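You operate a simulated robot arm through the tools that you are given. There is no shell and no other tool. Be economical: measure what you need, move in short steps, check, and stop when the job is done.

You run a simulated two-armed robot. Do the job below in one go: nothing can be reset, and whatever is moved stays where it is left.

JOB
Level the weir tray by its two foot knobs, then sound it.
Fine: free the plate lock lever; both bubbles between their inner lines; lock it again; white stick to the tray's floor, back in the grey pot. Where these are worked on the way, their far stop is far enough and under half their travel is too little: plate lock lever.

The check looks at the end state, three seconds after you hand in, the way a careful person would. Anything else that was tipped, shoved, dropped, spilled or broken makes it a failure.

ROBOT AND FRAMES
Two 6-joint arms with two-finger parallel grippers on one trunk, on a base that drives. Base frame: it is fixed to the floor where the robot stands at the start and does not move with it; the origin is under the middle of the robot, x ahead of it, y to its left, z up. Lengths are in mm, angles in degrees, forces in N, time in s.
The left shoulder is at the start at [80, 216, 1610], the right one opposite. With the tool pointing down near the work surface each hand reaches from about 100 to 580 mm from the robot's upright axis, wherever it stands, measured 20 degrees to its own side. Places, roughly: blue foot knob [600, -400, 800]; grey pot [500, 1500, 800]; plate lock lever [500, -100, 800]; red foot knob [600, 100, 800]; weir tray [700, -200, 800]; white stick (3x3x18 cm) [500, 1500, 800]. Payload 3.43 kg a hand.
Tool frame (each hand has its own): the origin (TCP) lies between the finger pads and is the grasp point; the fingertips stand 30 mm ahead of it; z points along the fingers, y is the line along which they close. Largest opening 94 mm; finger width 28, thickness 10; the body of the gripper, 50 by 96 mm, starts 55 mm behind the TCP.
Orientation is told as [roll, pitch, yaw] about the base's x, y, z axes, in that order, counted from this pose: with the fingers straight down and closing along the base's y, the tool's x points along the base's -x, its y along +y and its z along -z.

CONTROLS
- The arms move only by the tool send_rows. It takes "left_steps", "right_steps" or both (then of equal length, played together; a hand with none holds still); each is a list of rows, each a list of 3 entries, a list of its own where there are three numbers: the turn, a rotation vector about the base's x, y, z in units of 60 degrees (1.0 is 60 degrees), then the shift along the base's x, y, z in units of 300 mm (1.0 is 300 mm), then the opening, from 0 (shut) to 1 (fully open). In form: [[[rx, ry, rz], [x, y, z], claw], ...]. A call has 1 to 20 rows; each row is the pose to reach, as a shift and turn from the pose commanded when the call began. A call with a number of a shift or a turn outside -1 to 1 is refused whole. Each row takes 0.2 s and may step no farther than 50 mm and 8.6 degrees from the row before; otherwise, or with a gripper value out of range, the whole call is refused. A pose out of reach is approached as far as the arm can. The call stops where the force on the tool passes 40 N (or 10 N more than at its start, if that is more) or the arm is blocked; 0.2 s more then pass. Each finger travels about 72 mm/s and halts on what it meets, pressing with about 29 N; the grip force reading is that of the motor and also rises with nothing between the fingers. The clock runs only during rows and for 0.2 s after the last one: add rows that repeat a pose to give the fingers time. The reply holds the time, the measured pose of the TCP, the force on the tool along the base axes, the opening and the grip force, in the units named above and with some noise, with the torque about the TCP (base axes, N m) and any sound that the robot's microphone picked up.
- Cameras (640 x 400 px; columns grow to the right, rows downward): "scene" is now at [97.2, -19.5, 1760.5]; the picture's right is [-0.29, -0.96, 0.00], its down [-0.84, 0.25, -0.48] and it looks along [0.46, -0.14, -0.88] (base axes); focal length 288 px, centre (320, 200). "left" rides on the left gripper at [76, -14, -103] in its tool frame; the picture's right is [0.18, 0.98, 0.00], its down [-0.75, 0.14, -0.64] and it looks along [-0.63, 0.12, 0.77] (tool axes); focal length 243 px, centre (320, 200). "right" rides on the right gripper at [76, 14, -102] in its tool frame; the picture's right is [-0.18, 0.98, 0.00], its down [-0.75, -0.14, -0.64] and it looks along [-0.63, -0.12, 0.77] (tool axes); focal length 243 px, centre (320, 200). There is no depth. A picture from a camera that has moved, and an enlarged one, comes with that camera's place and axes in the base frame and with its lens. The place of the scene camera against the robot may be out by one fixed shift of up to 12 mm in any direction.
- grab_frame(camera): a new picture of that camera. The clock stands still meanwhile.
- lift_body(by): slides the trunk up (or, below 0, down) by that many mm; the arms and the scene camera ride with it, the base frame stays. It gives what a move gives, with no picture.
- steer(legs): drives the robot by 1 to 6 legs, each [ahead, left, turn to the left] in mm, mm and degrees, along the robot's own axes; the way and the turn of a leg run together, so that a leg with both is an arc; at most 1500 mm and 180 degrees a leg. The arms and the cameras ride along, it lands a little off, and it stops where it bumps. It gives what a move gives.
- aim_head(pan, tilt): turns the head with the scene camera to pan (to the left, within 86 degrees either way) and tilt (down, from -29 to 69), counted from straight ahead of the robot. It gives what a move gives.
- inspect(camera, box): a new picture of the part [left, top, right, bottom] of that camera's present view, enlarged. The clock stands still meanwhile.
- sign_off(): hands the job in; it is judged then, once.

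Go step by step. Nothing tells you exact positions but the pictures and the camera data: compare them with the known pose of the tool, close in by small moves and look again before you grip or let go. The budget is 120 turns and 108 pictures, counting those below and the enlarged ones. Unless the task says otherwise, let go and move clear before handing in.

The tools are called by a JSON object that holds its "op" and its "data". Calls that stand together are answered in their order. send_rows: Moves the arms, as the interface text tells. Its arguments: {"type":"object","properties":{"left_steps":{"type":"array","items":{"type":"array"}},"right_steps":{"type":"array","items":{"type":"array"}}},"required":[]} The other tools are called the same way: lift_body (by) slides the trunk up or down; steer (legs) drives the base; aim_head (pan, tilt) turns the head that bears the scene camera; grab_frame (camera) takes a picture; inspect (camera, box) takes an enlarged picture of a part of a camera's view; sign_off () hands the job in.

At the start:

```text
t: 0.0
left_tcp_pos: [574.9, 127.2, 1076.4]
left_orientation: [-0.1, 0.0, 0.0]
left_contact_force: [-0.1, -0.4, 0.5]
left_moment: [0.02, 0.03, 0.01]
left_opening: 94.0
left_grasp_force: 0.0
right_tcp_pos: [443.4, -293.0, 1047.5]
right_orientation: [-0.1, -0.2, 0.0]
right_contact_force: [0.6, -0.5, 0.0]
right_moment: [0.02, 0.02, -0.03]
right_opening: 94.0
right_grasp_force: 0.1
trunk travel left (down, up): [-840.0, 0.0]
robot x, y, heading: [-2.6, -1.2, 0.2]
head pan, tilt: [-16.8, 61.0]
```

scene: 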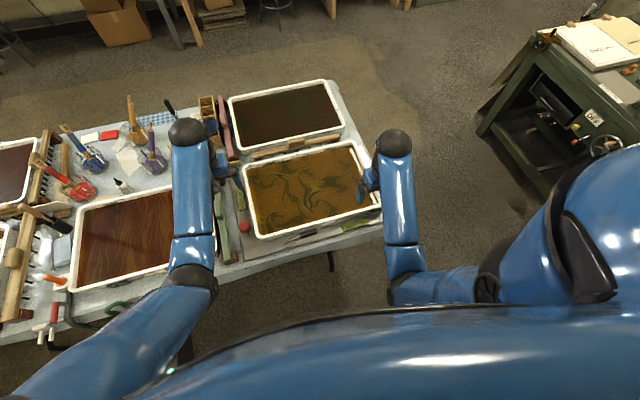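
right: 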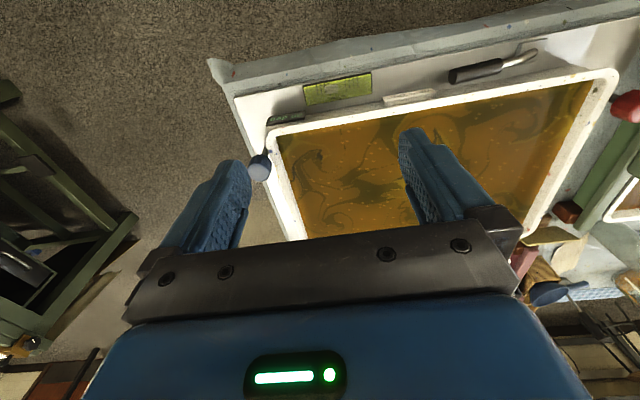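
left: 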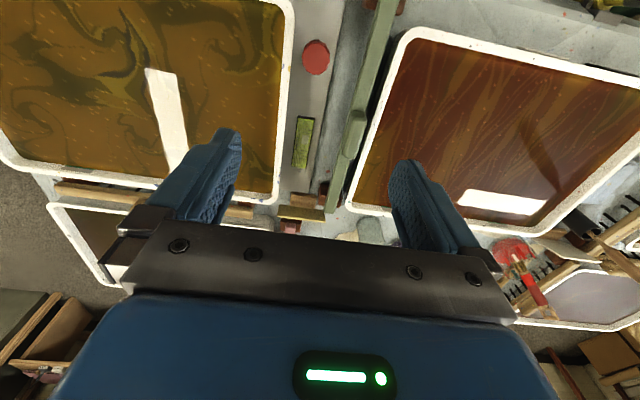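

I see the weir tray (yellow marbled) with a red knob at its left, a blue knob at its right, two green vials and a dark-handled lever on the near side. I'll look closer.

{"op": "inspect", "data": {"camera": "right", "box": [200, 30, 640, 250]}}

{"op": "inspect", "data": {"camera": "left", "box": [200, 0, 440, 240]}}

{"op": "inspect", "data": {"camera": "scene", "box": [220, 130, 420, 260]}}

```text
1.45 times, centred on (420, 140) of right
camera zoom: at [366.9, -279.8, 1150.5], right [0.18, 0.98, 0.0], down [0.75, -0.14, 0.65], along [0.63, -0.12, -0.76], focal length 353 px, centre (174, 287)
```

zoom: 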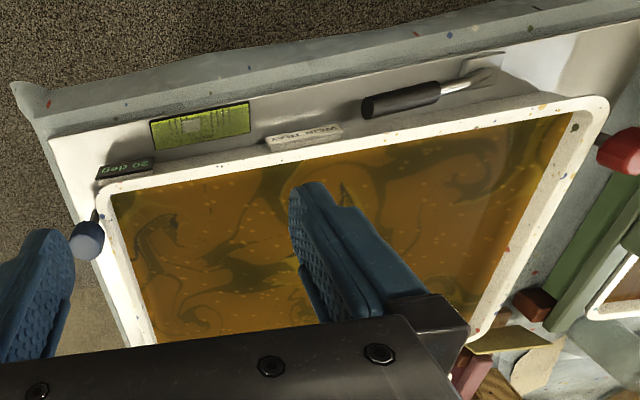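

```text
1.67 times, centred on (320, 120) of left
camera zoom: at [498.4, 112.9, 1179.5], right [-0.18, 0.98, 0.0], down [0.75, 0.14, 0.64], along [0.63, 0.12, -0.77], focal length 404 px, centre (320, 333)
```

zoom: 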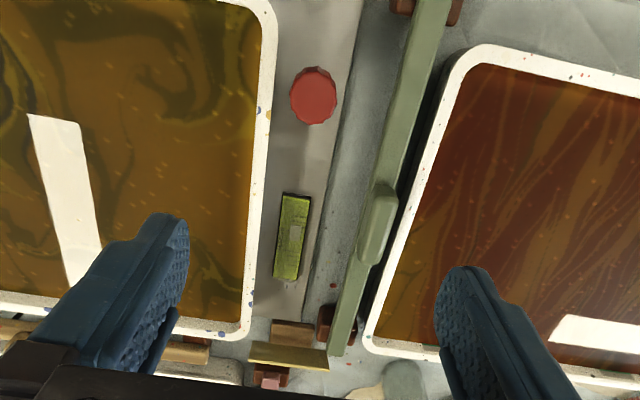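

```text
3.08 times, centred on (320, 195) of scene
camera zoom: at [97.2, -19.5, 1760.5], right [-0.29, -0.96, 0.0], down [-0.84, 0.25, -0.48], along [0.46, -0.14, -0.88], focal length 886 px, centre (320, 215)
```

zoom: 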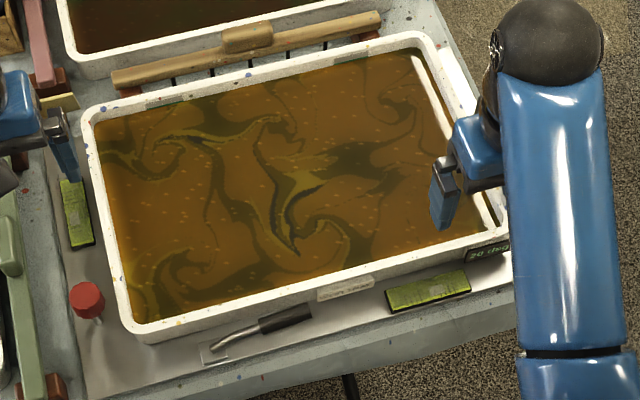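

The near vial and placard come next, in tight zooms.

{"op": "inspect", "data": {"camera": "right", "box": [296, 62, 380, 114]}}

{"op": "inspect", "data": {"camera": "left", "box": [264, 110, 344, 174]}}

{"op": "inspect", "data": {"camera": "right", "box": [240, 90, 320, 190]}}

{"op": "inspect", "data": {"camera": "right", "box": [430, 30, 580, 120]}}

```text
7.62 times, centred on (338, 88) of right
camera zoom: at [366.9, -279.8, 1150.5], right [0.18, 0.98, 0.0], down [0.75, -0.14, 0.65], along [0.63, -0.12, -0.76], focal length 1848 px, centre (183, 1053)
```

zoom: 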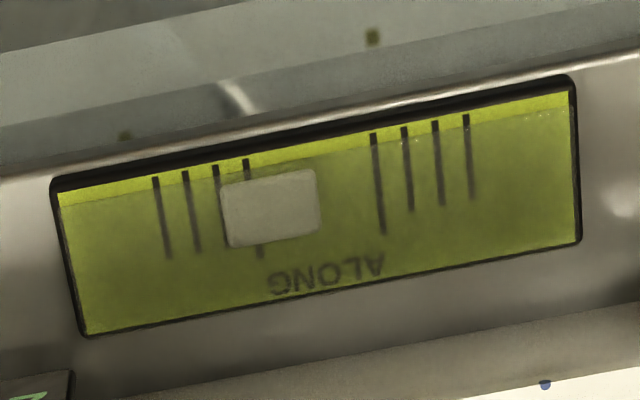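

```text
6.25 times, centred on (304, 142) of left
camera zoom: at [498.4, 112.9, 1179.5], right [-0.18, 0.98, 0.0], down [0.75, 0.14, 0.64], along [0.63, 0.12, -0.77], focal length 1516 px, centre (420, 562)
```

zoom: 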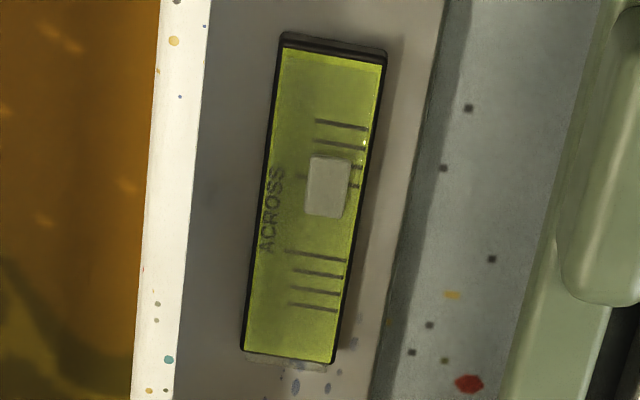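

```text
4.00 times, centred on (280, 140) of right
camera zoom: at [366.9, -279.8, 1150.5], right [0.18, 0.98, 0.0], down [0.75, -0.14, 0.65], along [0.63, -0.12, -0.76], focal length 970 px, centre (480, 440)
```

zoom: 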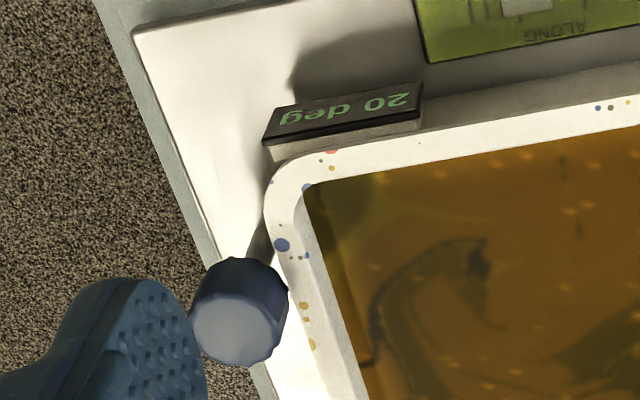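

```text
4.27 times, centred on (505, 75) of right
camera zoom: at [366.9, -279.8, 1150.5], right [0.18, 0.98, 0.0], down [0.75, -0.14, 0.65], along [0.63, -0.12, -0.76], focal length 1035 px, centre (-469, 733)
```

zoom: 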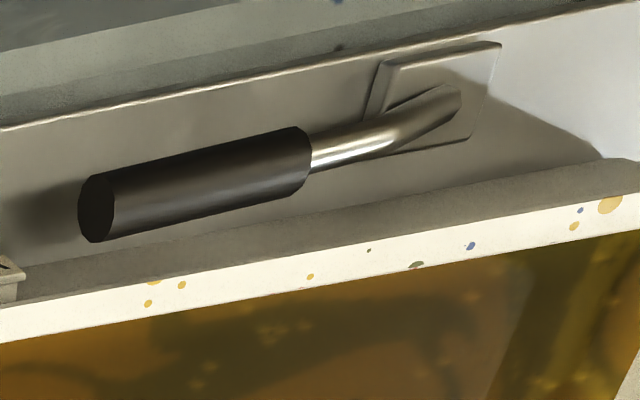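

The near vial ("ALONG") has its bubble toward -y, and the left vial ("ACROSS") has its bubble toward the near side. The lever's pivot is at its left end. I'll drive a little ahead and to the right so that both hands reach both knobs.

{"op": "steer", "data": {"legs": [[0, -145, 0], [60, 0, 0]]}}

{"op": "aim_head", "data": {"pan": 0, "tilt": 69}}

{"op": "grab_frame", "data": {"camera": "scene"}}

{"op": "grab_frame", "data": {"camera": "right"}}

{"op": "grab_frame", "data": {"camera": "left"}}

```text
t: 1.9
left_tcp_pos: [623.8, -17.5, 1081.7]
left_orientation: [-0.1, -0.6, -0.2]
left_contact_force: [-0.3, -0.2, 0.9]
left_moment: [0.01, -0.08, -0.06]
left_opening: 93.9
left_grasp_force: 0.1
right_tcp_pos: [491.5, -439.0, 1053.1]
right_orientation: [-0.1, -0.9, -0.2]
right_contact_force: [-1.5, -0.2, -0.5]
right_moment: [-0.01, -0.06, 0.02]
right_opening: 93.9
right_grasp_force: 0.1
trunk travel left (down, up): [-840.0, 0.0]
robot x, y, heading: [57.4, -146.5, -0.4]
head pan, tilt: [-16.8, 61.0]
```

```text
t: 2.7
left_tcp_pos: [630.6, -17.5, 1078.2]
left_orientation: [0.0, -0.2, -0.2]
left_contact_force: [-0.3, 0.4, 1.0]
left_moment: [-0.04, -0.03, 0.0]
left_opening: 94.0
left_grasp_force: 0.0
right_tcp_pos: [497.8, -440.0, 1049.3]
right_orientation: [-0.1, -0.3, -0.2]
right_contact_force: [0.4, 0.9, 0.1]
right_moment: [-0.04, -0.01, -0.01]
right_opening: 94.0
right_grasp_force: 0.2
trunk travel left (down, up): [-840.0, 0.0]
robot x, y, heading: [58.0, -146.6, -0.2]
head pan, tilt: [0.0, 68.8]
```

```text
97 pictures are left
camera scene: at [144.3, -144.8, 1752.6], right [0.0, -1.0, 0.0], down [-0.93, 0.0, -0.37], along [0.37, 0.0, -0.93], focal length 288 px, centre (320, 200)
```

scene: 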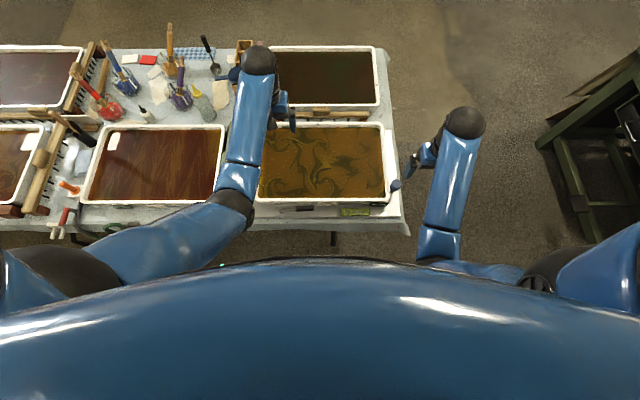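

```text
96 pictures are left
camera right: at [420.9, -425.2, 1151.5], right [0.19, 0.98, 0.0], down [0.75, -0.14, 0.65], along [0.64, -0.12, -0.76], focal length 243 px, centre (320, 200)
```

right: 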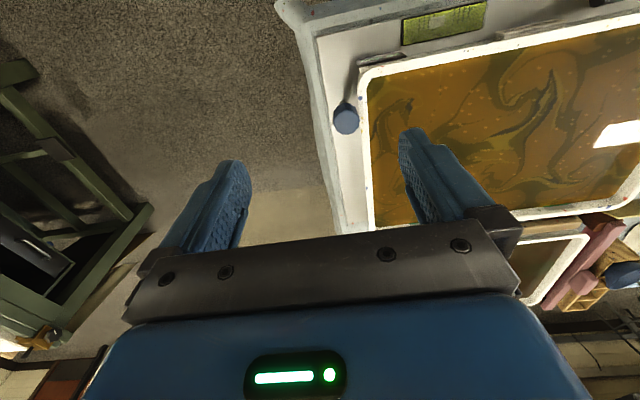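

```text
95 pictures are left
camera left: at [553.7, -33.0, 1180.5], right [-0.18, 0.98, 0.0], down [0.75, 0.14, 0.64], along [0.63, 0.12, -0.77], focal length 243 px, centre (320, 200)
```

left: 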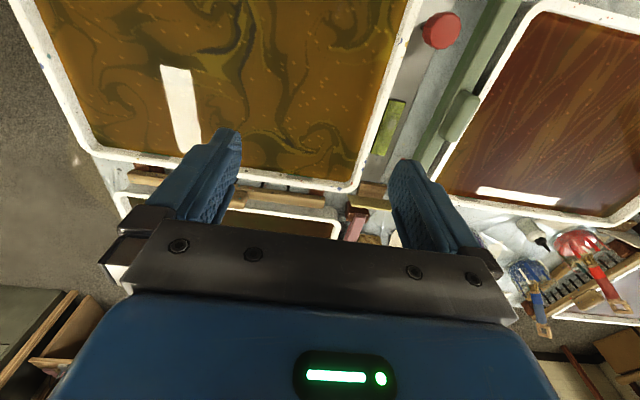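

Knobs are at about red (558,117,826) and blue (554,-413,826). I'm bringing the left hand over the lever at ~(480,-95) for a close look.

{"op": "send_rows", "data": {"left_steps": [[[0, 0, 0], [-0.1, -0.05, -0.08], 1], [[0, 0, 0], [-0.2, -0.1, -0.16], 1], [[0, 0, 0], [-0.3, -0.15, -0.24], 1], [[0, 0, 0], [-0.4, -0.2, -0.32], 1], [[0, 0, 0], [-0.5, -0.27, -0.4], 1], [[0, 0, 0], [-0.5, -0.27, -0.4], 1]]}}

{"op": "grab_frame", "data": {"camera": "left"}}

{"op": "inspect", "data": {"camera": "right", "box": [390, 0, 640, 156]}}

```text
t: 4.1
left_tcp_pos: [482.6, -100.9, 956.9]
left_orientation: [-0.1, 0.0, -0.2]
left_contact_force: [0.3, -0.2, -0.2]
left_moment: [-0.01, 0.01, 0.04]
left_opening: 94.1
left_grasp_force: 0.0
right_tcp_pos: [500.0, -440.1, 1048.8]
right_orientation: [-0.1, -0.2, -0.2]
right_contact_force: [1.1, -0.2, -0.2]
right_moment: [-0.02, 0.01, -0.01]
right_opening: 94.1
right_grasp_force: 0.1
trunk travel left (down, up): [-840.0, 0.0]
robot x, y, heading: [62.2, -145.1, -0.1]
head pan, tilt: [0.0, 68.8]
```

```text
94 pictures are left
camera left: at [406.5, -116.0, 1060.6], right [-0.18, 0.98, 0.0], down [0.75, 0.14, 0.64], along [0.63, 0.12, -0.77], focal length 243 px, centre (320, 200)
```

left: 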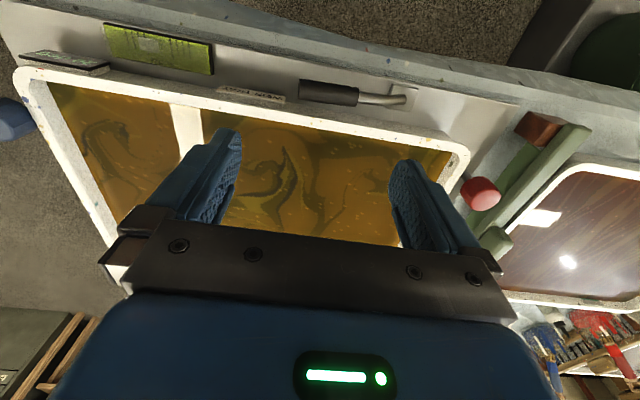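

```text
2.56 times, centred on (515, 78) of right
camera zoom: at [424.0, -426.1, 1150.5], right [0.19, 0.98, 0.0], down [0.75, -0.14, 0.64], along [0.63, -0.12, -0.76], focal length 621 px, centre (-179, 512)
```

zoom: 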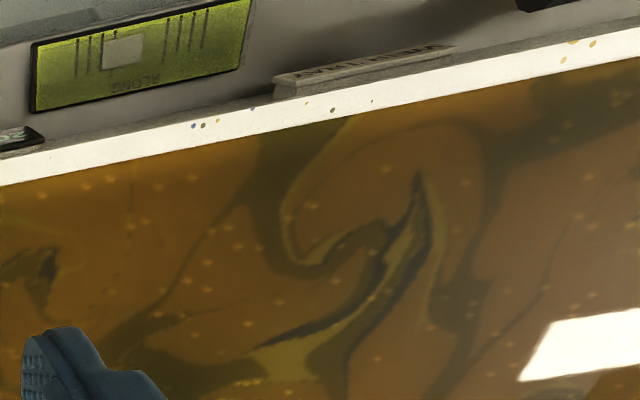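

The lever handle runs from about (481,-120,792) to (477,-62,797), with the pivot near (472,-12,785). I'm checking the clearance to the tray wall before gripping.

{"op": "inspect", "data": {"camera": "left", "box": [280, 60, 440, 160]}}

{"op": "inspect", "data": {"camera": "scene", "box": [240, 170, 420, 260]}}

```text
4.00 times, centred on (360, 110) of left
camera zoom: at [406.5, -116.0, 1060.6], right [-0.18, 0.98, 0.0], down [0.75, 0.14, 0.64], along [0.63, 0.12, -0.77], focal length 970 px, centre (160, 560)
```

zoom: 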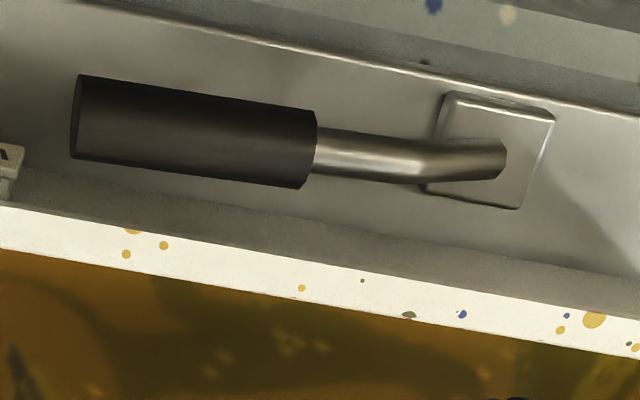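

```text
3.56 times, centred on (330, 215) of scene
camera zoom: at [148.7, -146.0, 1752.3], right [0.0, -1.0, 0.0], down [-0.93, 0.0, -0.36], along [0.36, 0.0, -0.93], focal length 1024 px, centre (284, 147)
```

zoom: 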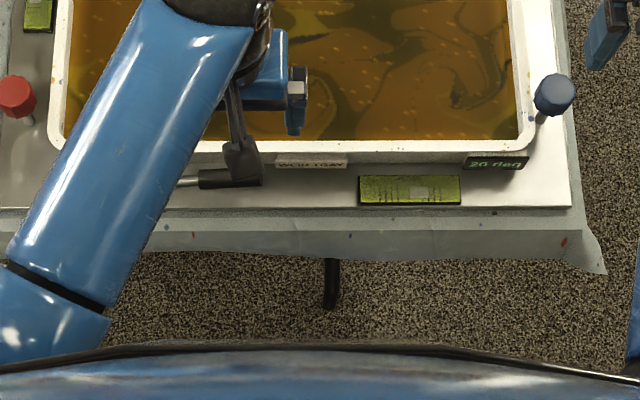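

Clearance to the tray wall is about 15 mm, enough for a finger. I'm turning the left hand 90° to close along x over the handle.

{"op": "send_rows", "data": {"left_steps": [[[0, 0, 0.14], [0, 0, 0], 1], [[0, 0, 0.28], [0, 0.01, 0], 1], [[0, 0, 0.42], [0, 0.02, 0], 1], [[0, 0, 0.56], [0, 0.02, 0], 1], [[0, 0, 0.7], [0, 0.02, 0], 1], [[0, 0, 0.84], [0, 0.02, 0], 1], [[0, 0, 0.98], [-0.01, 0.03, 0], 1]]}}

{"op": "send_rows", "data": {"left_steps": [[[0, 0, 0.13], [0, 0, 0], 0.9], [[0, 0, 0.26], [0, 0, 0], 0.8], [[0, 0, 0.39], [0, 0, 0], 0.7], [[0, 0, 0.5236], [0, 0, -0.1], 0.5], [[0, 0, 0.5236], [0, 0, -0.2], 0.5], [[0, 0, 0.5236], [0, 0, -0.3], 0.5], [[0, 0, 0.5236], [0, 0, -0.3], 0.5]]}}

{"op": "grab_frame", "data": {"camera": "left"}}

{"op": "inspect", "data": {"camera": "scene", "box": [240, 170, 420, 260]}}

```text
t: 5.7
left_tcp_pos: [480.6, -91.8, 955.6]
left_orientation: [0.1, 0.0, 58.8]
left_contact_force: [-0.6, 0.5, -0.1]
left_moment: [0.02, 0.01, 0.02]
left_opening: 94.1
left_grasp_force: 0.0
right_tcp_pos: [500.6, -440.6, 1048.4]
right_orientation: [-0.2, -0.1, -0.2]
right_contact_force: [0.7, -0.5, -0.2]
right_moment: [-0.01, -0.03, -0.02]
right_opening: 94.0
right_grasp_force: 0.1
trunk travel left (down, up): [-840.0, 0.0]
robot x, y, heading: [58.2, -146.4, -0.2]
head pan, tilt: [0.0, 68.8]
```

```text
t: 7.3
left_tcp_pos: [480.9, -91.1, 867.0]
left_orientation: [-0.1, 0.0, 90.0]
left_contact_force: [0.3, -0.1, 0.5]
left_moment: [0.04, 0.02, 0.02]
left_opening: 47.0
left_grasp_force: 0.0
right_tcp_pos: [500.6, -441.8, 1048.1]
right_orientation: [-0.1, -0.2, -0.2]
right_contact_force: [-0.1, -0.3, -0.4]
right_moment: [-0.01, 0.01, 0.01]
right_opening: 94.0
right_grasp_force: 0.0
trunk travel left (down, up): [-840.0, 0.0]
robot x, y, heading: [57.5, -144.9, 0.1]
head pan, tilt: [0.0, 68.8]
```

```text
90 pictures are left
camera left: at [495.1, -168.3, 969.5], right [-0.98, -0.18, 0.0], down [-0.14, 0.75, 0.64], along [-0.12, 0.63, -0.77], focal length 243 px, centre (320, 200)
```

left: 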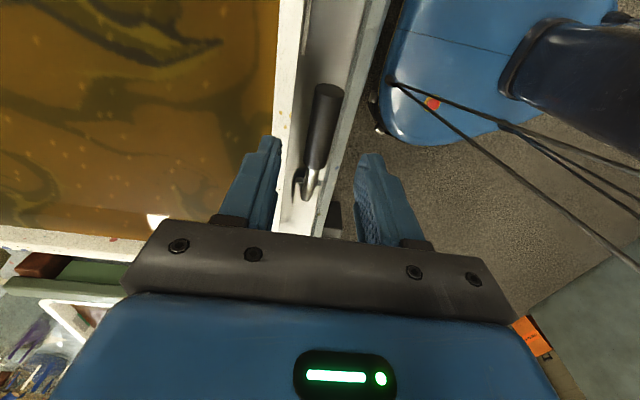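

```text
3.56 times, centred on (330, 215) of scene
camera zoom: at [148.9, -146.3, 1752.3], right [0.0, -1.0, 0.0], down [-0.93, 0.0, -0.36], along [0.36, 0.0, -0.93], focal length 1024 px, centre (284, 147)
```

zoom: 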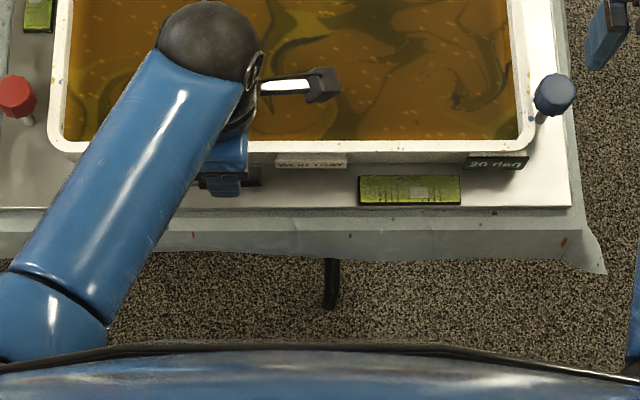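

I'm checking the rim and handle clearance in a zoom from here.

{"op": "inspect", "data": {"camera": "left", "box": [240, 60, 400, 220]}}

```text
2.50 times, centred on (320, 140) of left
camera zoom: at [495.1, -168.3, 969.5], right [-0.98, -0.18, 0.0], down [-0.14, 0.75, 0.64], along [-0.12, 0.63, -0.77], focal length 606 px, centre (320, 350)
```

zoom: 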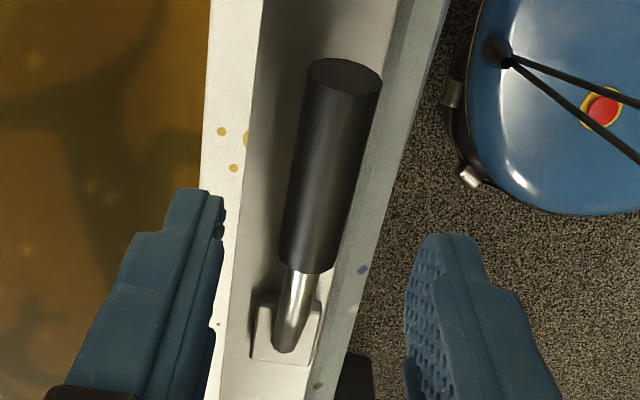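

{"op": "send_rows", "data": {"left_steps": [[[0, 0, 0], [-0.018, -0.01, 0], 0.33], [[0, 0, 0], [-0.018, -0.01, -0.03], 0.32], [[0, 0, 0], [-0.018, -0.01, -0.08], 0.32], [[0, 0, 0], [-0.018, -0.01, -0.08], 0.32]]}}

{"op": "inspect", "data": {"camera": "left", "box": [240, 60, 400, 220]}}

```text
t: 8.3
left_tcp_pos: [474.7, -94.7, 840.7]
left_orientation: [-0.1, 0.1, 90.0]
left_contact_force: [-0.2, 0.0, -0.9]
left_moment: [0.01, 0.02, -0.01]
left_opening: 30.2
left_grasp_force: 0.1
right_tcp_pos: [500.5, -441.6, 1047.8]
right_orientation: [-0.1, -0.1, -0.3]
right_contact_force: [1.3, -0.3, 0.2]
right_moment: [0.02, 0.01, 0.0]
right_opening: 93.8
right_grasp_force: 0.1
trunk travel left (down, up): [-840.0, 0.0]
robot x, y, heading: [56.9, -145.7, -0.1]
head pan, tilt: [0.0, 68.8]
```

```text
2.50 times, centred on (320, 140) of left
camera zoom: at [488.6, -171.7, 945.7], right [-0.98, -0.18, 0.0], down [-0.14, 0.75, 0.64], along [-0.12, 0.63, -0.77], focal length 606 px, centre (320, 350)
```

zoom: 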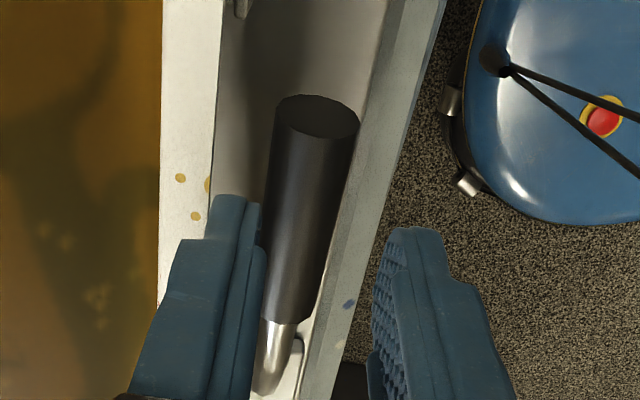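

{"op": "send_rows", "data": {"left_steps": [[[0, 0, 0], [-0.004, 0, -0.03], 0.3], [[0, 0, 0], [-0.004, 0, -0.06], 0.3], [[0, 0, 0], [-0.004, 0, -0.09], 0.3], [[0, 0, 0], [-0.004, 0, -0.09], 0.3]]}}

{"op": "inspect", "data": {"camera": "left", "box": [240, 60, 400, 220]}}

```text
t: 9.3
left_tcp_pos: [474.6, -95.2, 816.2]
left_orientation: [0.0, 0.0, 90.0]
left_contact_force: [4.6, -0.7, 1.4]
left_moment: [-0.04, -0.07, 0.0]
left_opening: 30.9
left_grasp_force: 2.2
right_tcp_pos: [500.8, -441.7, 1047.6]
right_orientation: [0.0, -0.2, -0.2]
right_contact_force: [-0.1, -0.2, -0.3]
right_moment: [-0.02, -0.01, 0.01]
right_opening: 93.8
right_grasp_force: 0.1
trunk travel left (down, up): [-840.0, 0.0]
robot x, y, heading: [60.4, -146.2, -0.0]
head pan, tilt: [0.0, 68.8]
```

```text
2.50 times, centred on (320, 140) of left
camera zoom: at [488.6, -171.5, 919.0], right [-0.98, -0.18, 0.0], down [-0.14, 0.75, 0.64], along [-0.12, 0.63, -0.77], focal length 606 px, centre (320, 350)
```

zoom: 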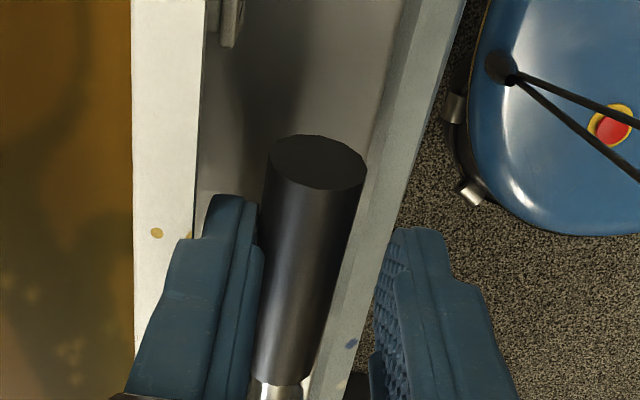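

The fingers straddle the handle. I'm closing onto it, then testing a small lift.

{"op": "send_rows", "data": {"left_steps": [[[0, 0, 0], [0.01, 0, 0], 0.25], [[0, 0, 0], [0.014, 0, 0], 0.18], [[0, 0, 0], [0.014, 0, 0], 0.18], [[0, 0, 0], [0.014, 0, 0], 0.18]]}}

{"op": "send_rows", "data": {"left_steps": [[[0, 0, 0], [0, 0, 0.01], 0.15], [[0, 0, 0], [0, 0, 0.02], 0.15], [[0, 0, 0], [0, 0, 0.03], 0.15]]}}

{"op": "inspect", "data": {"camera": "left", "box": [240, 60, 400, 220]}}

```text
t: 10.3
left_tcp_pos: [478.8, -94.5, 815.2]
left_orientation: [0.1, 0.0, 90.0]
left_contact_force: [9.0, 0.4, 0.8]
left_moment: [0.07, -0.17, 0.03]
left_opening: 21.8
left_grasp_force: 4.1
right_tcp_pos: [501.5, -441.3, 1047.2]
right_orientation: [-0.1, -0.1, -0.3]
right_contact_force: [-0.6, -0.5, -0.4]
right_moment: [-0.02, 0.01, -0.01]
right_opening: 94.1
right_grasp_force: 0.0
trunk travel left (down, up): [-840.0, 0.0]
robot x, y, heading: [54.9, -144.7, -0.3]
head pan, tilt: [0.0, 68.8]
```

```text
t: 11.1
left_tcp_pos: [479.9, -93.8, 822.5]
left_orientation: [0.2, 0.0, 90.1]
left_contact_force: [10.9, 1.5, -1.8]
left_moment: [-0.02, -0.22, -0.01]
left_opening: 20.5
left_grasp_force: 5.1
right_tcp_pos: [502.2, -439.1, 1047.2]
right_orientation: [-0.2, -0.2, -0.2]
right_contact_force: [-0.2, 0.6, -0.4]
right_moment: [0.0, 0.03, 0.0]
right_opening: 94.3
right_grasp_force: 0.1
trunk travel left (down, up): [-840.0, 0.0]
robot x, y, heading: [59.2, -147.4, -0.3]
head pan, tilt: [0.0, 68.8]
```

```text
2.50 times, centred on (320, 140) of left
camera zoom: at [493.9, -171.0, 927.0], right [-0.98, -0.18, 0.0], down [-0.14, 0.75, 0.64], along [-0.12, 0.63, -0.77], focal length 606 px, centre (320, 350)
```

zoom: 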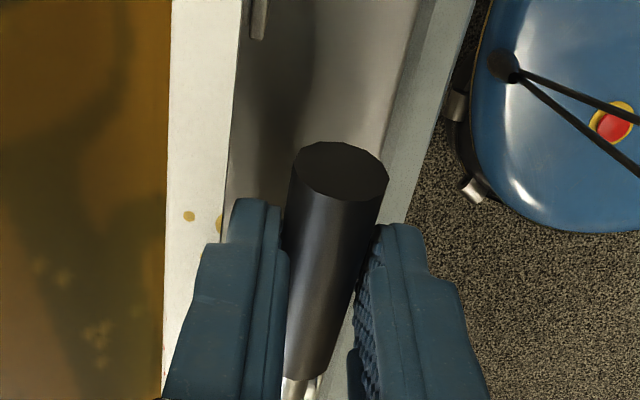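

The handle lifted with the hand, so the lever hinges upward about its left end. I'll follow the arc.

{"op": "send_rows", "data": {"left_steps": [[[0, 0, 0], [-0.004, 0.008, 0.026], 0.15], [[0, 0, 0], [-0.007, 0.018, 0.053], 0.15], [[0, 0, 0], [-0.007, 0.042, 0.095], 0.15], [[0, 0, 0], [-0.007, 0.073, 0.131], 0.15], [[0, 0, 0], [-0.007, 0.11, 0.162], 0.15], [[0, 0, 0], [-0.007, 0.11, 0.162], 0.15]]}}

{"op": "grab_frame", "data": {"camera": "left"}}

```text
t: 12.5
left_tcp_pos: [479.1, -60.6, 873.2]
left_orientation: [0.0, 0.0, 90.0]
left_contact_force: [14.4, -2.1, 0.9]
left_moment: [-0.17, -0.46, 0.18]
left_opening: 23.0
left_grasp_force: 7.3
right_tcp_pos: [503.0, -441.0, 1046.7]
right_orientation: [0.0, -0.1, -0.2]
right_contact_force: [-0.1, -0.5, -0.4]
right_moment: [0.02, -0.02, 0.01]
right_opening: 94.2
right_grasp_force: 0.1
trunk travel left (down, up): [-840.0, 0.0]
robot x, y, heading: [58.6, -146.1, -0.3]
head pan, tilt: [0.0, 68.8]
```

```text
84 pictures are left
camera left: at [492.7, -137.5, 976.5], right [-0.98, -0.18, 0.0], down [-0.14, 0.75, 0.64], along [-0.12, 0.63, -0.77], focal length 243 px, centre (320, 200)
```

left: 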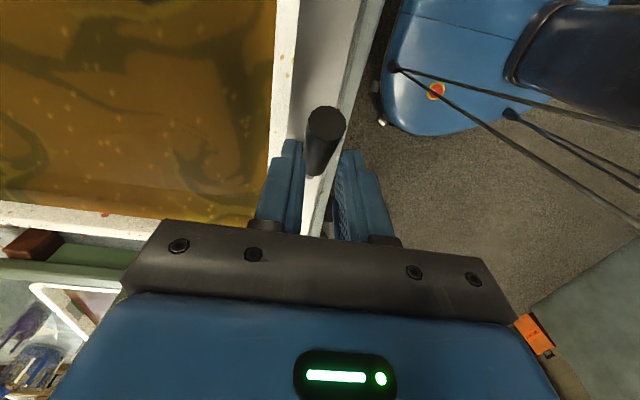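

{"op": "send_rows", "data": {"left_steps": [[[0, 0, 0], [0.006, 0.02, 0.013], 0.15], [[0, 0, 0], [0.013, 0.042, 0.024], 0.15], [[0, 0, 0], [0.013, 0.065, 0.034], 0.15], [[0, 0, 0], [0.013, 0.087, 0.04], 0.15], [[0, 0, 0], [0.013, 0.11, 0.045], 0.15], [[0, 0, 0], [0.013, 0.11, 0.045], 0.15]]}}

{"op": "grab_frame", "data": {"camera": "left"}}

{"op": "inspect", "data": {"camera": "scene", "box": [240, 170, 420, 260]}}

```text
t: 13.9
left_tcp_pos: [480.0, -28.9, 886.8]
left_orientation: [0.0, 0.1, 90.0]
left_contact_force: [-0.8, -0.2, 1.1]
left_moment: [0.02, -0.01, -0.02]
left_opening: 14.3
left_grasp_force: 0.1
right_tcp_pos: [502.2, -439.6, 1049.0]
right_orientation: [0.0, -0.2, -0.2]
right_contact_force: [0.1, -0.4, 0.0]
right_moment: [-0.01, 0.01, 0.02]
right_opening: 93.8
right_grasp_force: 0.0
trunk travel left (down, up): [-840.0, 0.0]
robot x, y, heading: [59.3, -144.6, -0.2]
head pan, tilt: [0.0, 68.8]
```

```text
83 pictures are left
camera left: at [494.5, -105.0, 990.1], right [-0.98, -0.18, 0.0], down [-0.14, 0.75, 0.64], along [-0.12, 0.63, -0.77], focal length 243 px, centre (320, 200)
```

left: 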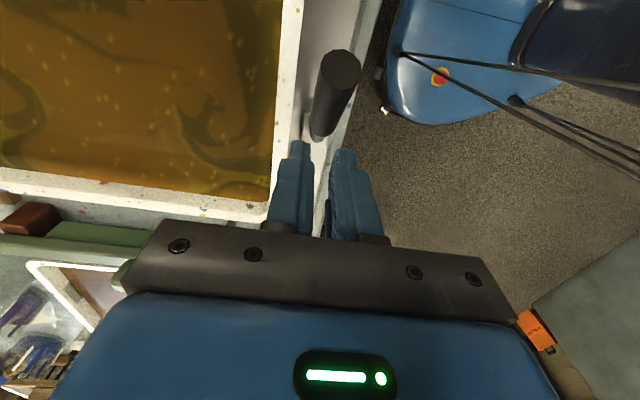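

```text
3.56 times, centred on (330, 215) of scene
camera zoom: at [149.3, -146.2, 1752.3], right [0.0, -1.0, 0.0], down [-0.93, 0.0, -0.36], along [0.36, 0.0, -0.93], focal length 1024 px, centre (284, 147)
```

zoom: 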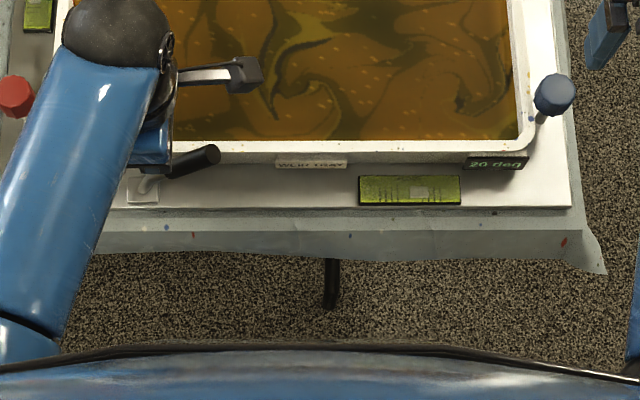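

The handle slipped out about halfway and stays there. I'll go to its underside with shut fingers and push it over to its stop.

{"op": "send_rows", "data": {"left_steps": [[[0, 0, 0], [0, 0, 0.1], 0], [[0, 0, 0], [0, 0, 0.2], 0], [[0, 0, 0], [0, -0.15, 0.2], 0], [[0, 0, 0], [0, -0.3, 0.2], 0], [[0, 0, 0], [0, -0.36, 0.15], 0], [[0, 0, 0], [0, -0.36, 0.05], 0], [[0, 0, 0], [0, -0.36, -0.08], 0], [[0, 0, 0], [0, -0.28, -0.08], 0], [[0, 0, 0], [0, -0.2, -0.08], 0], [[0, 0, 0], [0, -0.12, -0.06], 0], [[0, 0, 0], [0, -0.05, -0.04], 0], [[0, 0, 0], [0, 0, -0.02], 0]]}}

{"op": "grab_frame", "data": {"camera": "left"}}

{"op": "inspect", "data": {"camera": "scene", "box": [240, 170, 420, 260]}}

```text
t: 16.5
left_tcp_pos: [480.5, -33.8, 879.2]
left_orientation: [0.2, 0.0, 89.8]
left_contact_force: [-3.5, -19.6, -11.1]
left_moment: [0.09, -0.04, -0.01]
left_opening: 0.1
left_grasp_force: 29.1
right_tcp_pos: [500.3, -446.4, 1046.1]
right_orientation: [0.3, 0.0, -0.3]
right_contact_force: [-0.5, 0.1, -0.6]
right_moment: [0.03, -0.04, 0.03]
right_opening: 94.1
right_grasp_force: 0.0
trunk travel left (down, up): [-840.0, 0.0]
robot x, y, heading: [57.9, -147.9, -0.4]
head pan, tilt: [0.0, 68.8]
```

```text
81 pictures are left
camera left: at [494.2, -110.4, 981.7], right [-0.98, -0.18, 0.0], down [-0.14, 0.75, 0.64], along [-0.12, 0.63, -0.77], focal length 243 px, centre (320, 200)
```

left: 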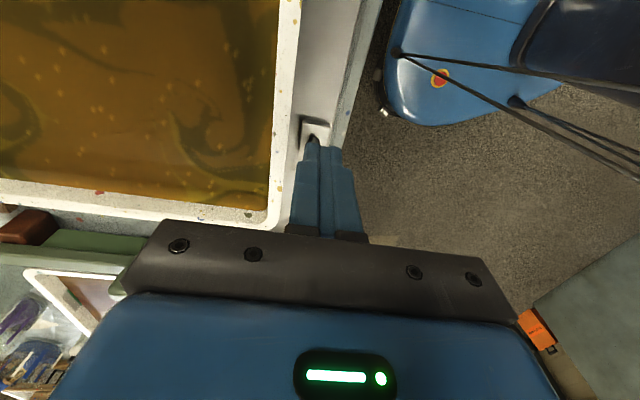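

```text
3.56 times, centred on (330, 215) of scene
camera zoom: at [151.0, -154.1, 1751.8], right [-0.01, -1.0, 0.0], down [-0.93, 0.01, -0.36], along [0.36, 0.0, -0.93], focal length 1024 px, centre (284, 147)
```

zoom: 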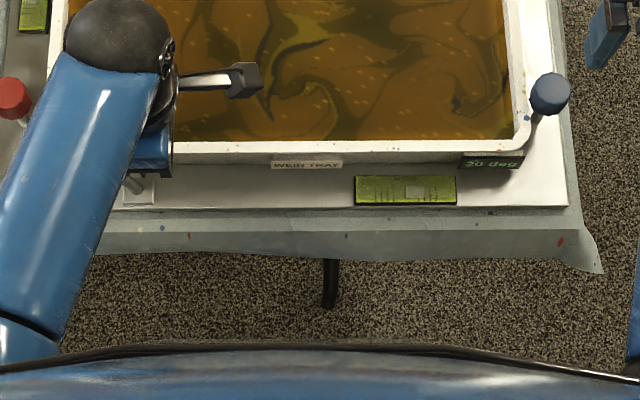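

{"op": "send_rows", "data": {"left_steps": [[[0, 0, 0], [0, 0.015, 0], 0], [[0, 0, 0], [0, 0.03, 0], 0], [[0, 0, 0], [0, 0.03, 0], 0]]}}

{"op": "send_rows", "data": {"left_steps": [[[0, 0, 0], [0, -0.1, 0], 0], [[0, 0, 0], [0, -0.2, 0.1], 0], [[0, 0, 0], [0, -0.3, 0.2], 0], [[0, 0, 0], [0, -0.3, 0.2], 0]]}}

{"op": "grab_frame", "data": {"camera": "left"}}

{"op": "inspect", "data": {"camera": "scene", "box": [240, 170, 420, 260]}}

```text
t: 16.9
left_tcp_pos: [480.2, -33.3, 879.2]
left_orientation: [0.1, 0.7, 89.4]
left_contact_force: [0.8, -23.5, -7.7]
left_moment: [0.16, 0.01, 0.03]
left_opening: 0.0
left_grasp_force: 28.9
right_tcp_pos: [499.2, -445.7, 1048.6]
right_orientation: [0.0, -0.1, -0.6]
right_contact_force: [-0.7, 0.1, -0.4]
right_moment: [-0.03, 0.02, 0.0]
right_opening: 93.8
right_grasp_force: 0.2
trunk travel left (down, up): [-840.0, 0.0]
robot x, y, heading: [58.7, -147.5, -0.6]
head pan, tilt: [0.0, 68.8]
stopped in row 2 (left hand): the force on the tool passed its limit at 44 N (the readings are from after the stop); the commanded pose is now the measured one
```

```text
t: 17.9
left_tcp_pos: [480.1, -121.4, 937.9]
left_orientation: [0.2, 0.3, 89.8]
left_contact_force: [0.2, 0.1, 0.8]
left_moment: [-0.02, -0.02, 0.0]
left_opening: 0.0
left_grasp_force: 28.8
right_tcp_pos: [499.2, -443.5, 1048.4]
right_orientation: [-0.1, -0.2, -0.3]
right_contact_force: [0.5, 0.2, 0.2]
right_moment: [-0.03, 0.06, 0.01]
right_opening: 93.9
right_grasp_force: 0.0
trunk travel left (down, up): [-840.0, 0.0]
robot x, y, heading: [64.6, -145.9, -0.3]
head pan, tilt: [0.0, 68.8]
```

```text
79 pictures are left
camera left: at [494.1, -196.1, 1042.2], right [-0.98, -0.18, 0.0], down [-0.14, 0.76, 0.64], along [-0.12, 0.63, -0.77], focal length 243 px, centre (320, 200)
```

left: 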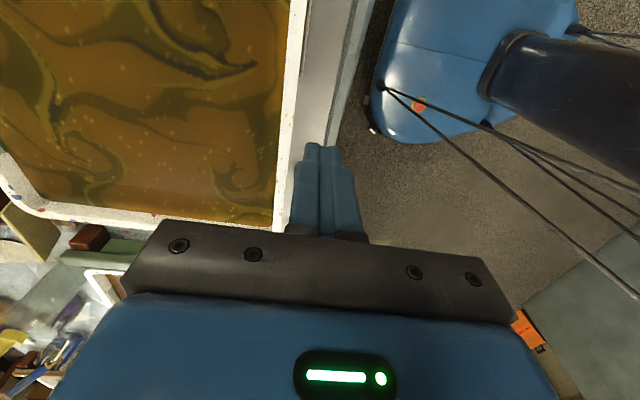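

```text
3.56 times, centred on (330, 215) of scene
camera zoom: at [148.9, -146.7, 1752.3], right [-0.01, -1.0, 0.0], down [-0.93, 0.0, -0.36], along [0.36, 0.0, -0.93], focal length 1024 px, centre (284, 147)
```

zoom: 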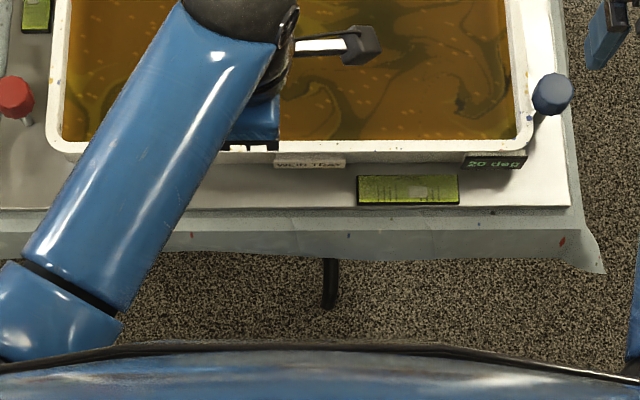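

The push ended against a firm stop. I'm moving the left hand toward the red knob to view both the lever and that knob.

{"op": "send_rows", "data": {"left_steps": [[[0, 0, 0], [0.02, 0, 0.1], 0.2], [[0, 0, 0], [0.05, 0.12, 0.18], 0.4], [[0, 0, 0], [0.1, 0.26, 0.18], 0.6], [[0, 0, 0], [0.15, 0.4, 0.18], 0.6], [[0, 0, 0], [0.2, 0.54, 0.15], 0.6], [[0, 0, 0], [0.26, 0.68, 0.1], 0.6], [[0, 0, 0], [0.26, 0.79, 0.05], 0.6], [[0, 0, 0], [0.26, 0.79, 0.05], 0.6]]}}

{"op": "grab_frame", "data": {"camera": "left"}}

{"op": "inspect", "data": {"camera": "scene", "box": [220, 150, 420, 275]}}

```text
t: 19.7
left_tcp_pos: [557.0, 118.0, 954.8]
left_orientation: [-0.1, 0.4, 89.7]
left_contact_force: [-0.9, 0.7, 0.5]
left_moment: [0.03, -0.02, -0.03]
left_opening: 56.2
left_grasp_force: 0.1
right_tcp_pos: [499.6, -443.6, 1047.1]
right_orientation: [0.0, -0.2, -0.3]
right_contact_force: [-0.2, 0.4, -0.3]
right_moment: [0.02, 0.02, -0.03]
right_opening: 93.8
right_grasp_force: 0.1
trunk travel left (down, up): [-840.0, 0.0]
robot x, y, heading: [60.6, -147.0, -0.4]
head pan, tilt: [0.0, 68.8]
```

```text
77 pictures are left
camera left: at [570.2, 42.5, 1058.6], right [-0.98, -0.18, 0.0], down [-0.14, 0.76, 0.64], along [-0.12, 0.63, -0.77], focal length 243 px, centre (320, 200)
```

left: 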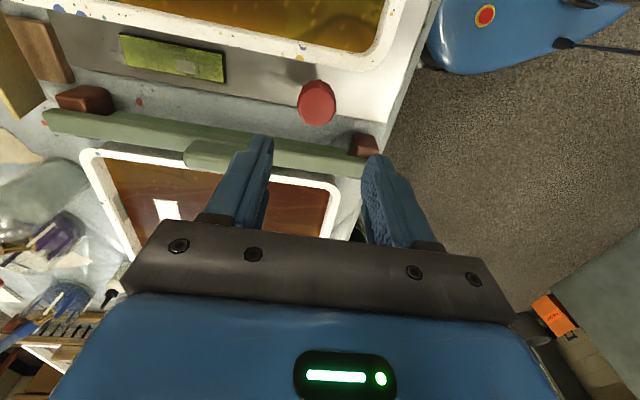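

```text
3.20 times, centred on (320, 212) of scene
camera zoom: at [148.3, -148.0, 1752.3], right [-0.01, -1.0, 0.0], down [-0.93, 0.01, -0.36], along [0.36, 0.0, -0.93], focal length 922 px, centre (320, 160)
```

zoom: 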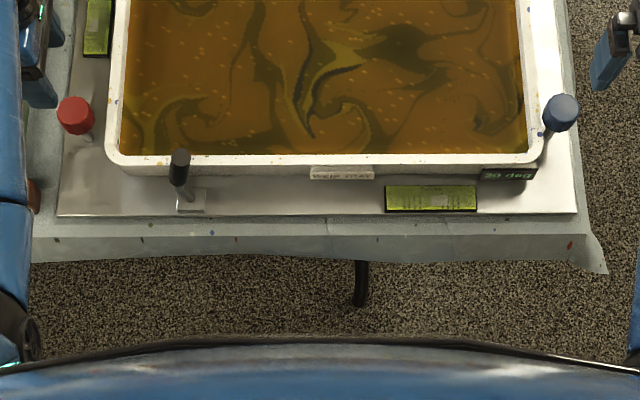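

The lever now stands upright at its stop. I'm reading both vials as a baseline.

{"op": "inspect", "data": {"camera": "left", "box": [110, 20, 240, 100]}}

{"op": "inspect", "data": {"camera": "right", "box": [390, 0, 500, 60]}}

{"op": "inspect", "data": {"camera": "left", "box": [270, 60, 370, 140]}}

```text
4.92 times, centred on (175, 60) of left
camera zoom: at [570.2, 42.5, 1058.6], right [-0.98, -0.18, 0.0], down [-0.14, 0.76, 0.64], along [-0.12, 0.63, -0.77], focal length 1194 px, centre (1034, 889)
```

zoom: 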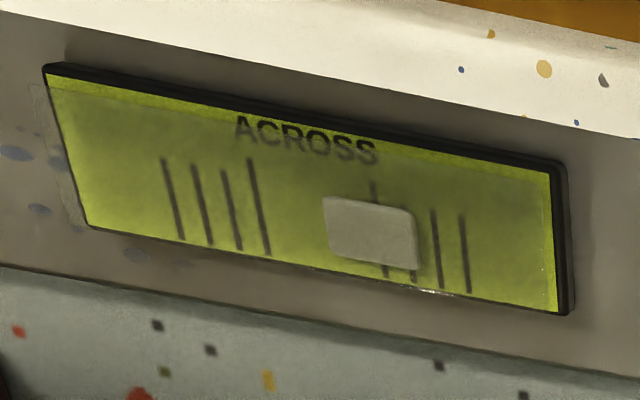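

```text
5.82 times, centred on (445, 30) of right
camera zoom: at [423.2, -428.3, 1150.4], right [0.19, 0.98, 0.0], down [0.75, -0.15, 0.64], along [0.63, -0.12, -0.76], focal length 1412 px, centre (-407, 1189)
```

zoom: 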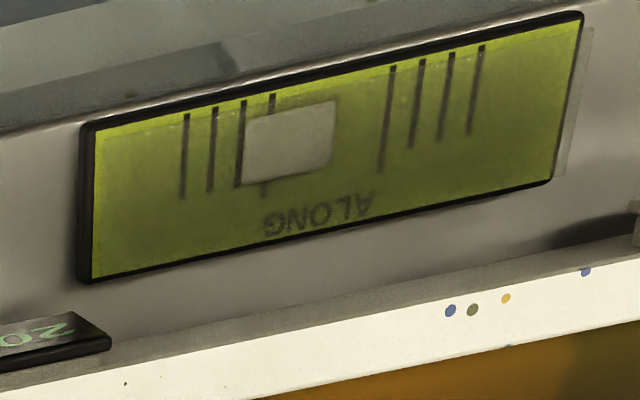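

```text
5.00 times, centred on (320, 100) of left
camera zoom: at [570.2, 42.5, 1058.6], right [-0.98, -0.18, 0.0], down [-0.14, 0.76, 0.64], along [-0.12, 0.63, -0.77], focal length 1213 px, centre (320, 700)
```

zoom: 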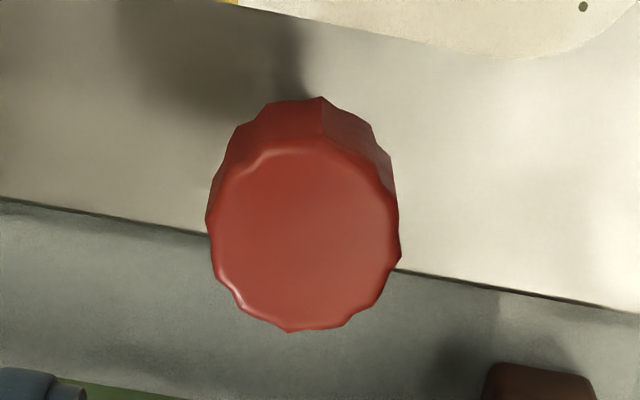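

Bubbles are off as before: ACROSS toward the near side, ALONG toward the right. I'm lowering the left hand onto the red knob at (558,118.5).

{"op": "send_rows", "data": {"left_steps": [[[0, 0, 0], [0.003, 0.001, -0.1], 0.6], [[0, 0, 0], [0.003, 0.001, -0.2], 0.6], [[0, 0, 0], [0.003, 0.001, -0.3], 0.6], [[0, 0, 0], [0.003, 0.001, -0.35], 0.6], [[0, 0, 0], [0.003, 0.001, -0.385], 0.6], [[0, 0, 0], [0.003, 0.001, -0.385], 0.6]]}}

{"op": "grab_frame", "data": {"camera": "left"}}

```text
t: 21.1
left_tcp_pos: [556.6, 118.2, 838.8]
left_orientation: [0.0, 0.4, 89.7]
left_contact_force: [0.1, 1.1, -0.1]
left_moment: [0.03, 0.02, 0.0]
left_opening: 56.2
left_grasp_force: 0.0
right_tcp_pos: [499.7, -440.8, 1047.7]
right_orientation: [0.0, -0.2, -0.3]
right_contact_force: [0.5, 0.5, 0.1]
right_moment: [-0.03, 0.0, 0.01]
right_opening: 94.0
right_grasp_force: 0.1
trunk travel left (down, up): [-840.0, 0.0]
robot x, y, heading: [57.3, -143.6, -0.4]
head pan, tilt: [0.0, 68.8]
```

```text
72 pictures are left
camera left: at [570.9, 42.8, 942.4], right [-0.98, -0.18, 0.0], down [-0.14, 0.76, 0.64], along [-0.12, 0.63, -0.77], focal length 243 px, centre (320, 200)
```

left: 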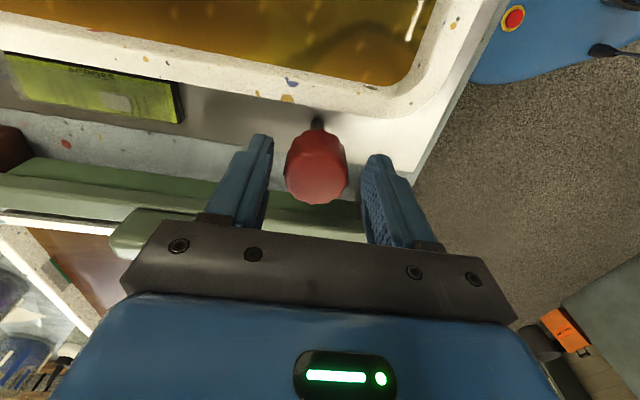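

The fingers straddle the red knob. I'm gripping and turning it -30° as a test.

{"op": "send_rows", "data": {"left_steps": [[[0, 0, 0], [0, -0.002, 0], 0.4], [[0, 0, 0], [0, -0.002, 0], 0.25], [[0, 0, 0], [0, -0.002, 0], 0.25], [[0, 0, 0], [0, -0.002, 0], 0.25], [[0, 0, -0.1], [0, -0.002, 0], 0.25], [[0, 0, -0.2], [0, -0.002, 0], 0.25], [[0, 0, -0.3], [0, -0.002, 0], 0.25], [[0, 0, -0.4], [0, -0.002, 0], 0.25], [[0, 0, -0.5], [0, -0.002, 0], 0.25], [[0, 0, -0.5], [0, -0.002, 0], 0.25]]}}

{"op": "grab_frame", "data": {"camera": "left"}}

{"op": "inspect", "data": {"camera": "right", "box": [390, 0, 500, 60]}}

```text
t: 23.3
left_tcp_pos: [559.3, 118.6, 839.4]
left_orientation: [0.0, 0.4, 59.7]
left_contact_force: [3.3, 6.9, 14.0]
left_moment: [-0.19, 0.51, 0.03]
left_opening: 35.5
left_grasp_force: 45.0
right_tcp_pos: [499.4, -441.9, 1048.9]
right_orientation: [0.0, -0.2, -0.3]
right_contact_force: [0.3, -0.7, -1.0]
right_moment: [0.01, 0.01, -0.03]
right_opening: 94.0
right_grasp_force: 0.1
trunk travel left (down, up): [-840.0, 0.0]
robot x, y, heading: [58.4, -147.6, -0.0]
head pan, tilt: [0.0, 68.8]
```

```text
71 pictures are left
camera left: at [532.3, 45.3, 943.2], right [-0.94, 0.34, 0.0], down [0.26, 0.73, 0.64], along [0.21, 0.6, -0.77], focal length 243 px, centre (320, 200)
```

left: 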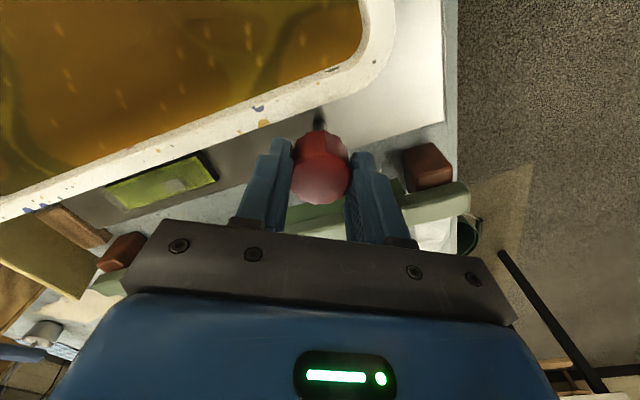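

```text
5.82 times, centred on (445, 30) of right
camera zoom: at [422.9, -427.3, 1150.9], right [0.19, 0.98, 0.0], down [0.75, -0.14, 0.65], along [0.63, -0.12, -0.76], focal length 1412 px, centre (-407, 1189)
```

zoom: 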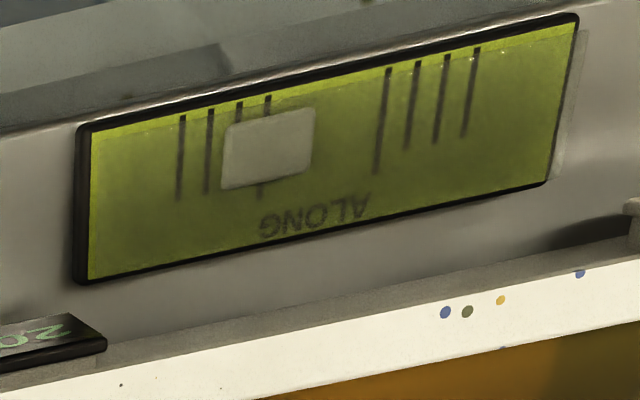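

{"op": "inspect", "data": {"camera": "left", "box": [90, 140, 230, 225]}}

```text
4.57 times, centred on (160, 182) of left
camera zoom: at [532.3, 45.3, 943.2], right [-0.94, 0.34, 0.0], down [0.26, 0.73, 0.64], along [0.21, 0.6, -0.77], focal length 1109 px, centre (1051, 280)
```

zoom: 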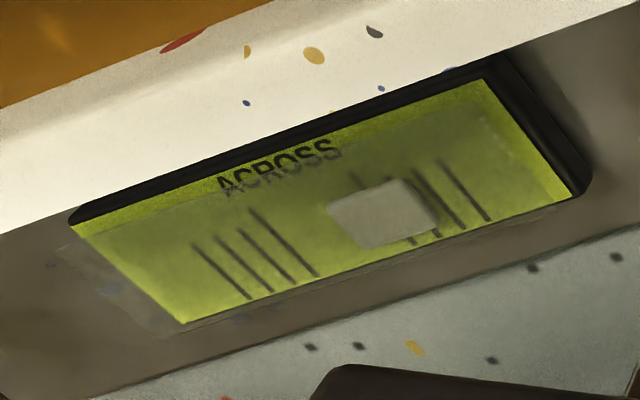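

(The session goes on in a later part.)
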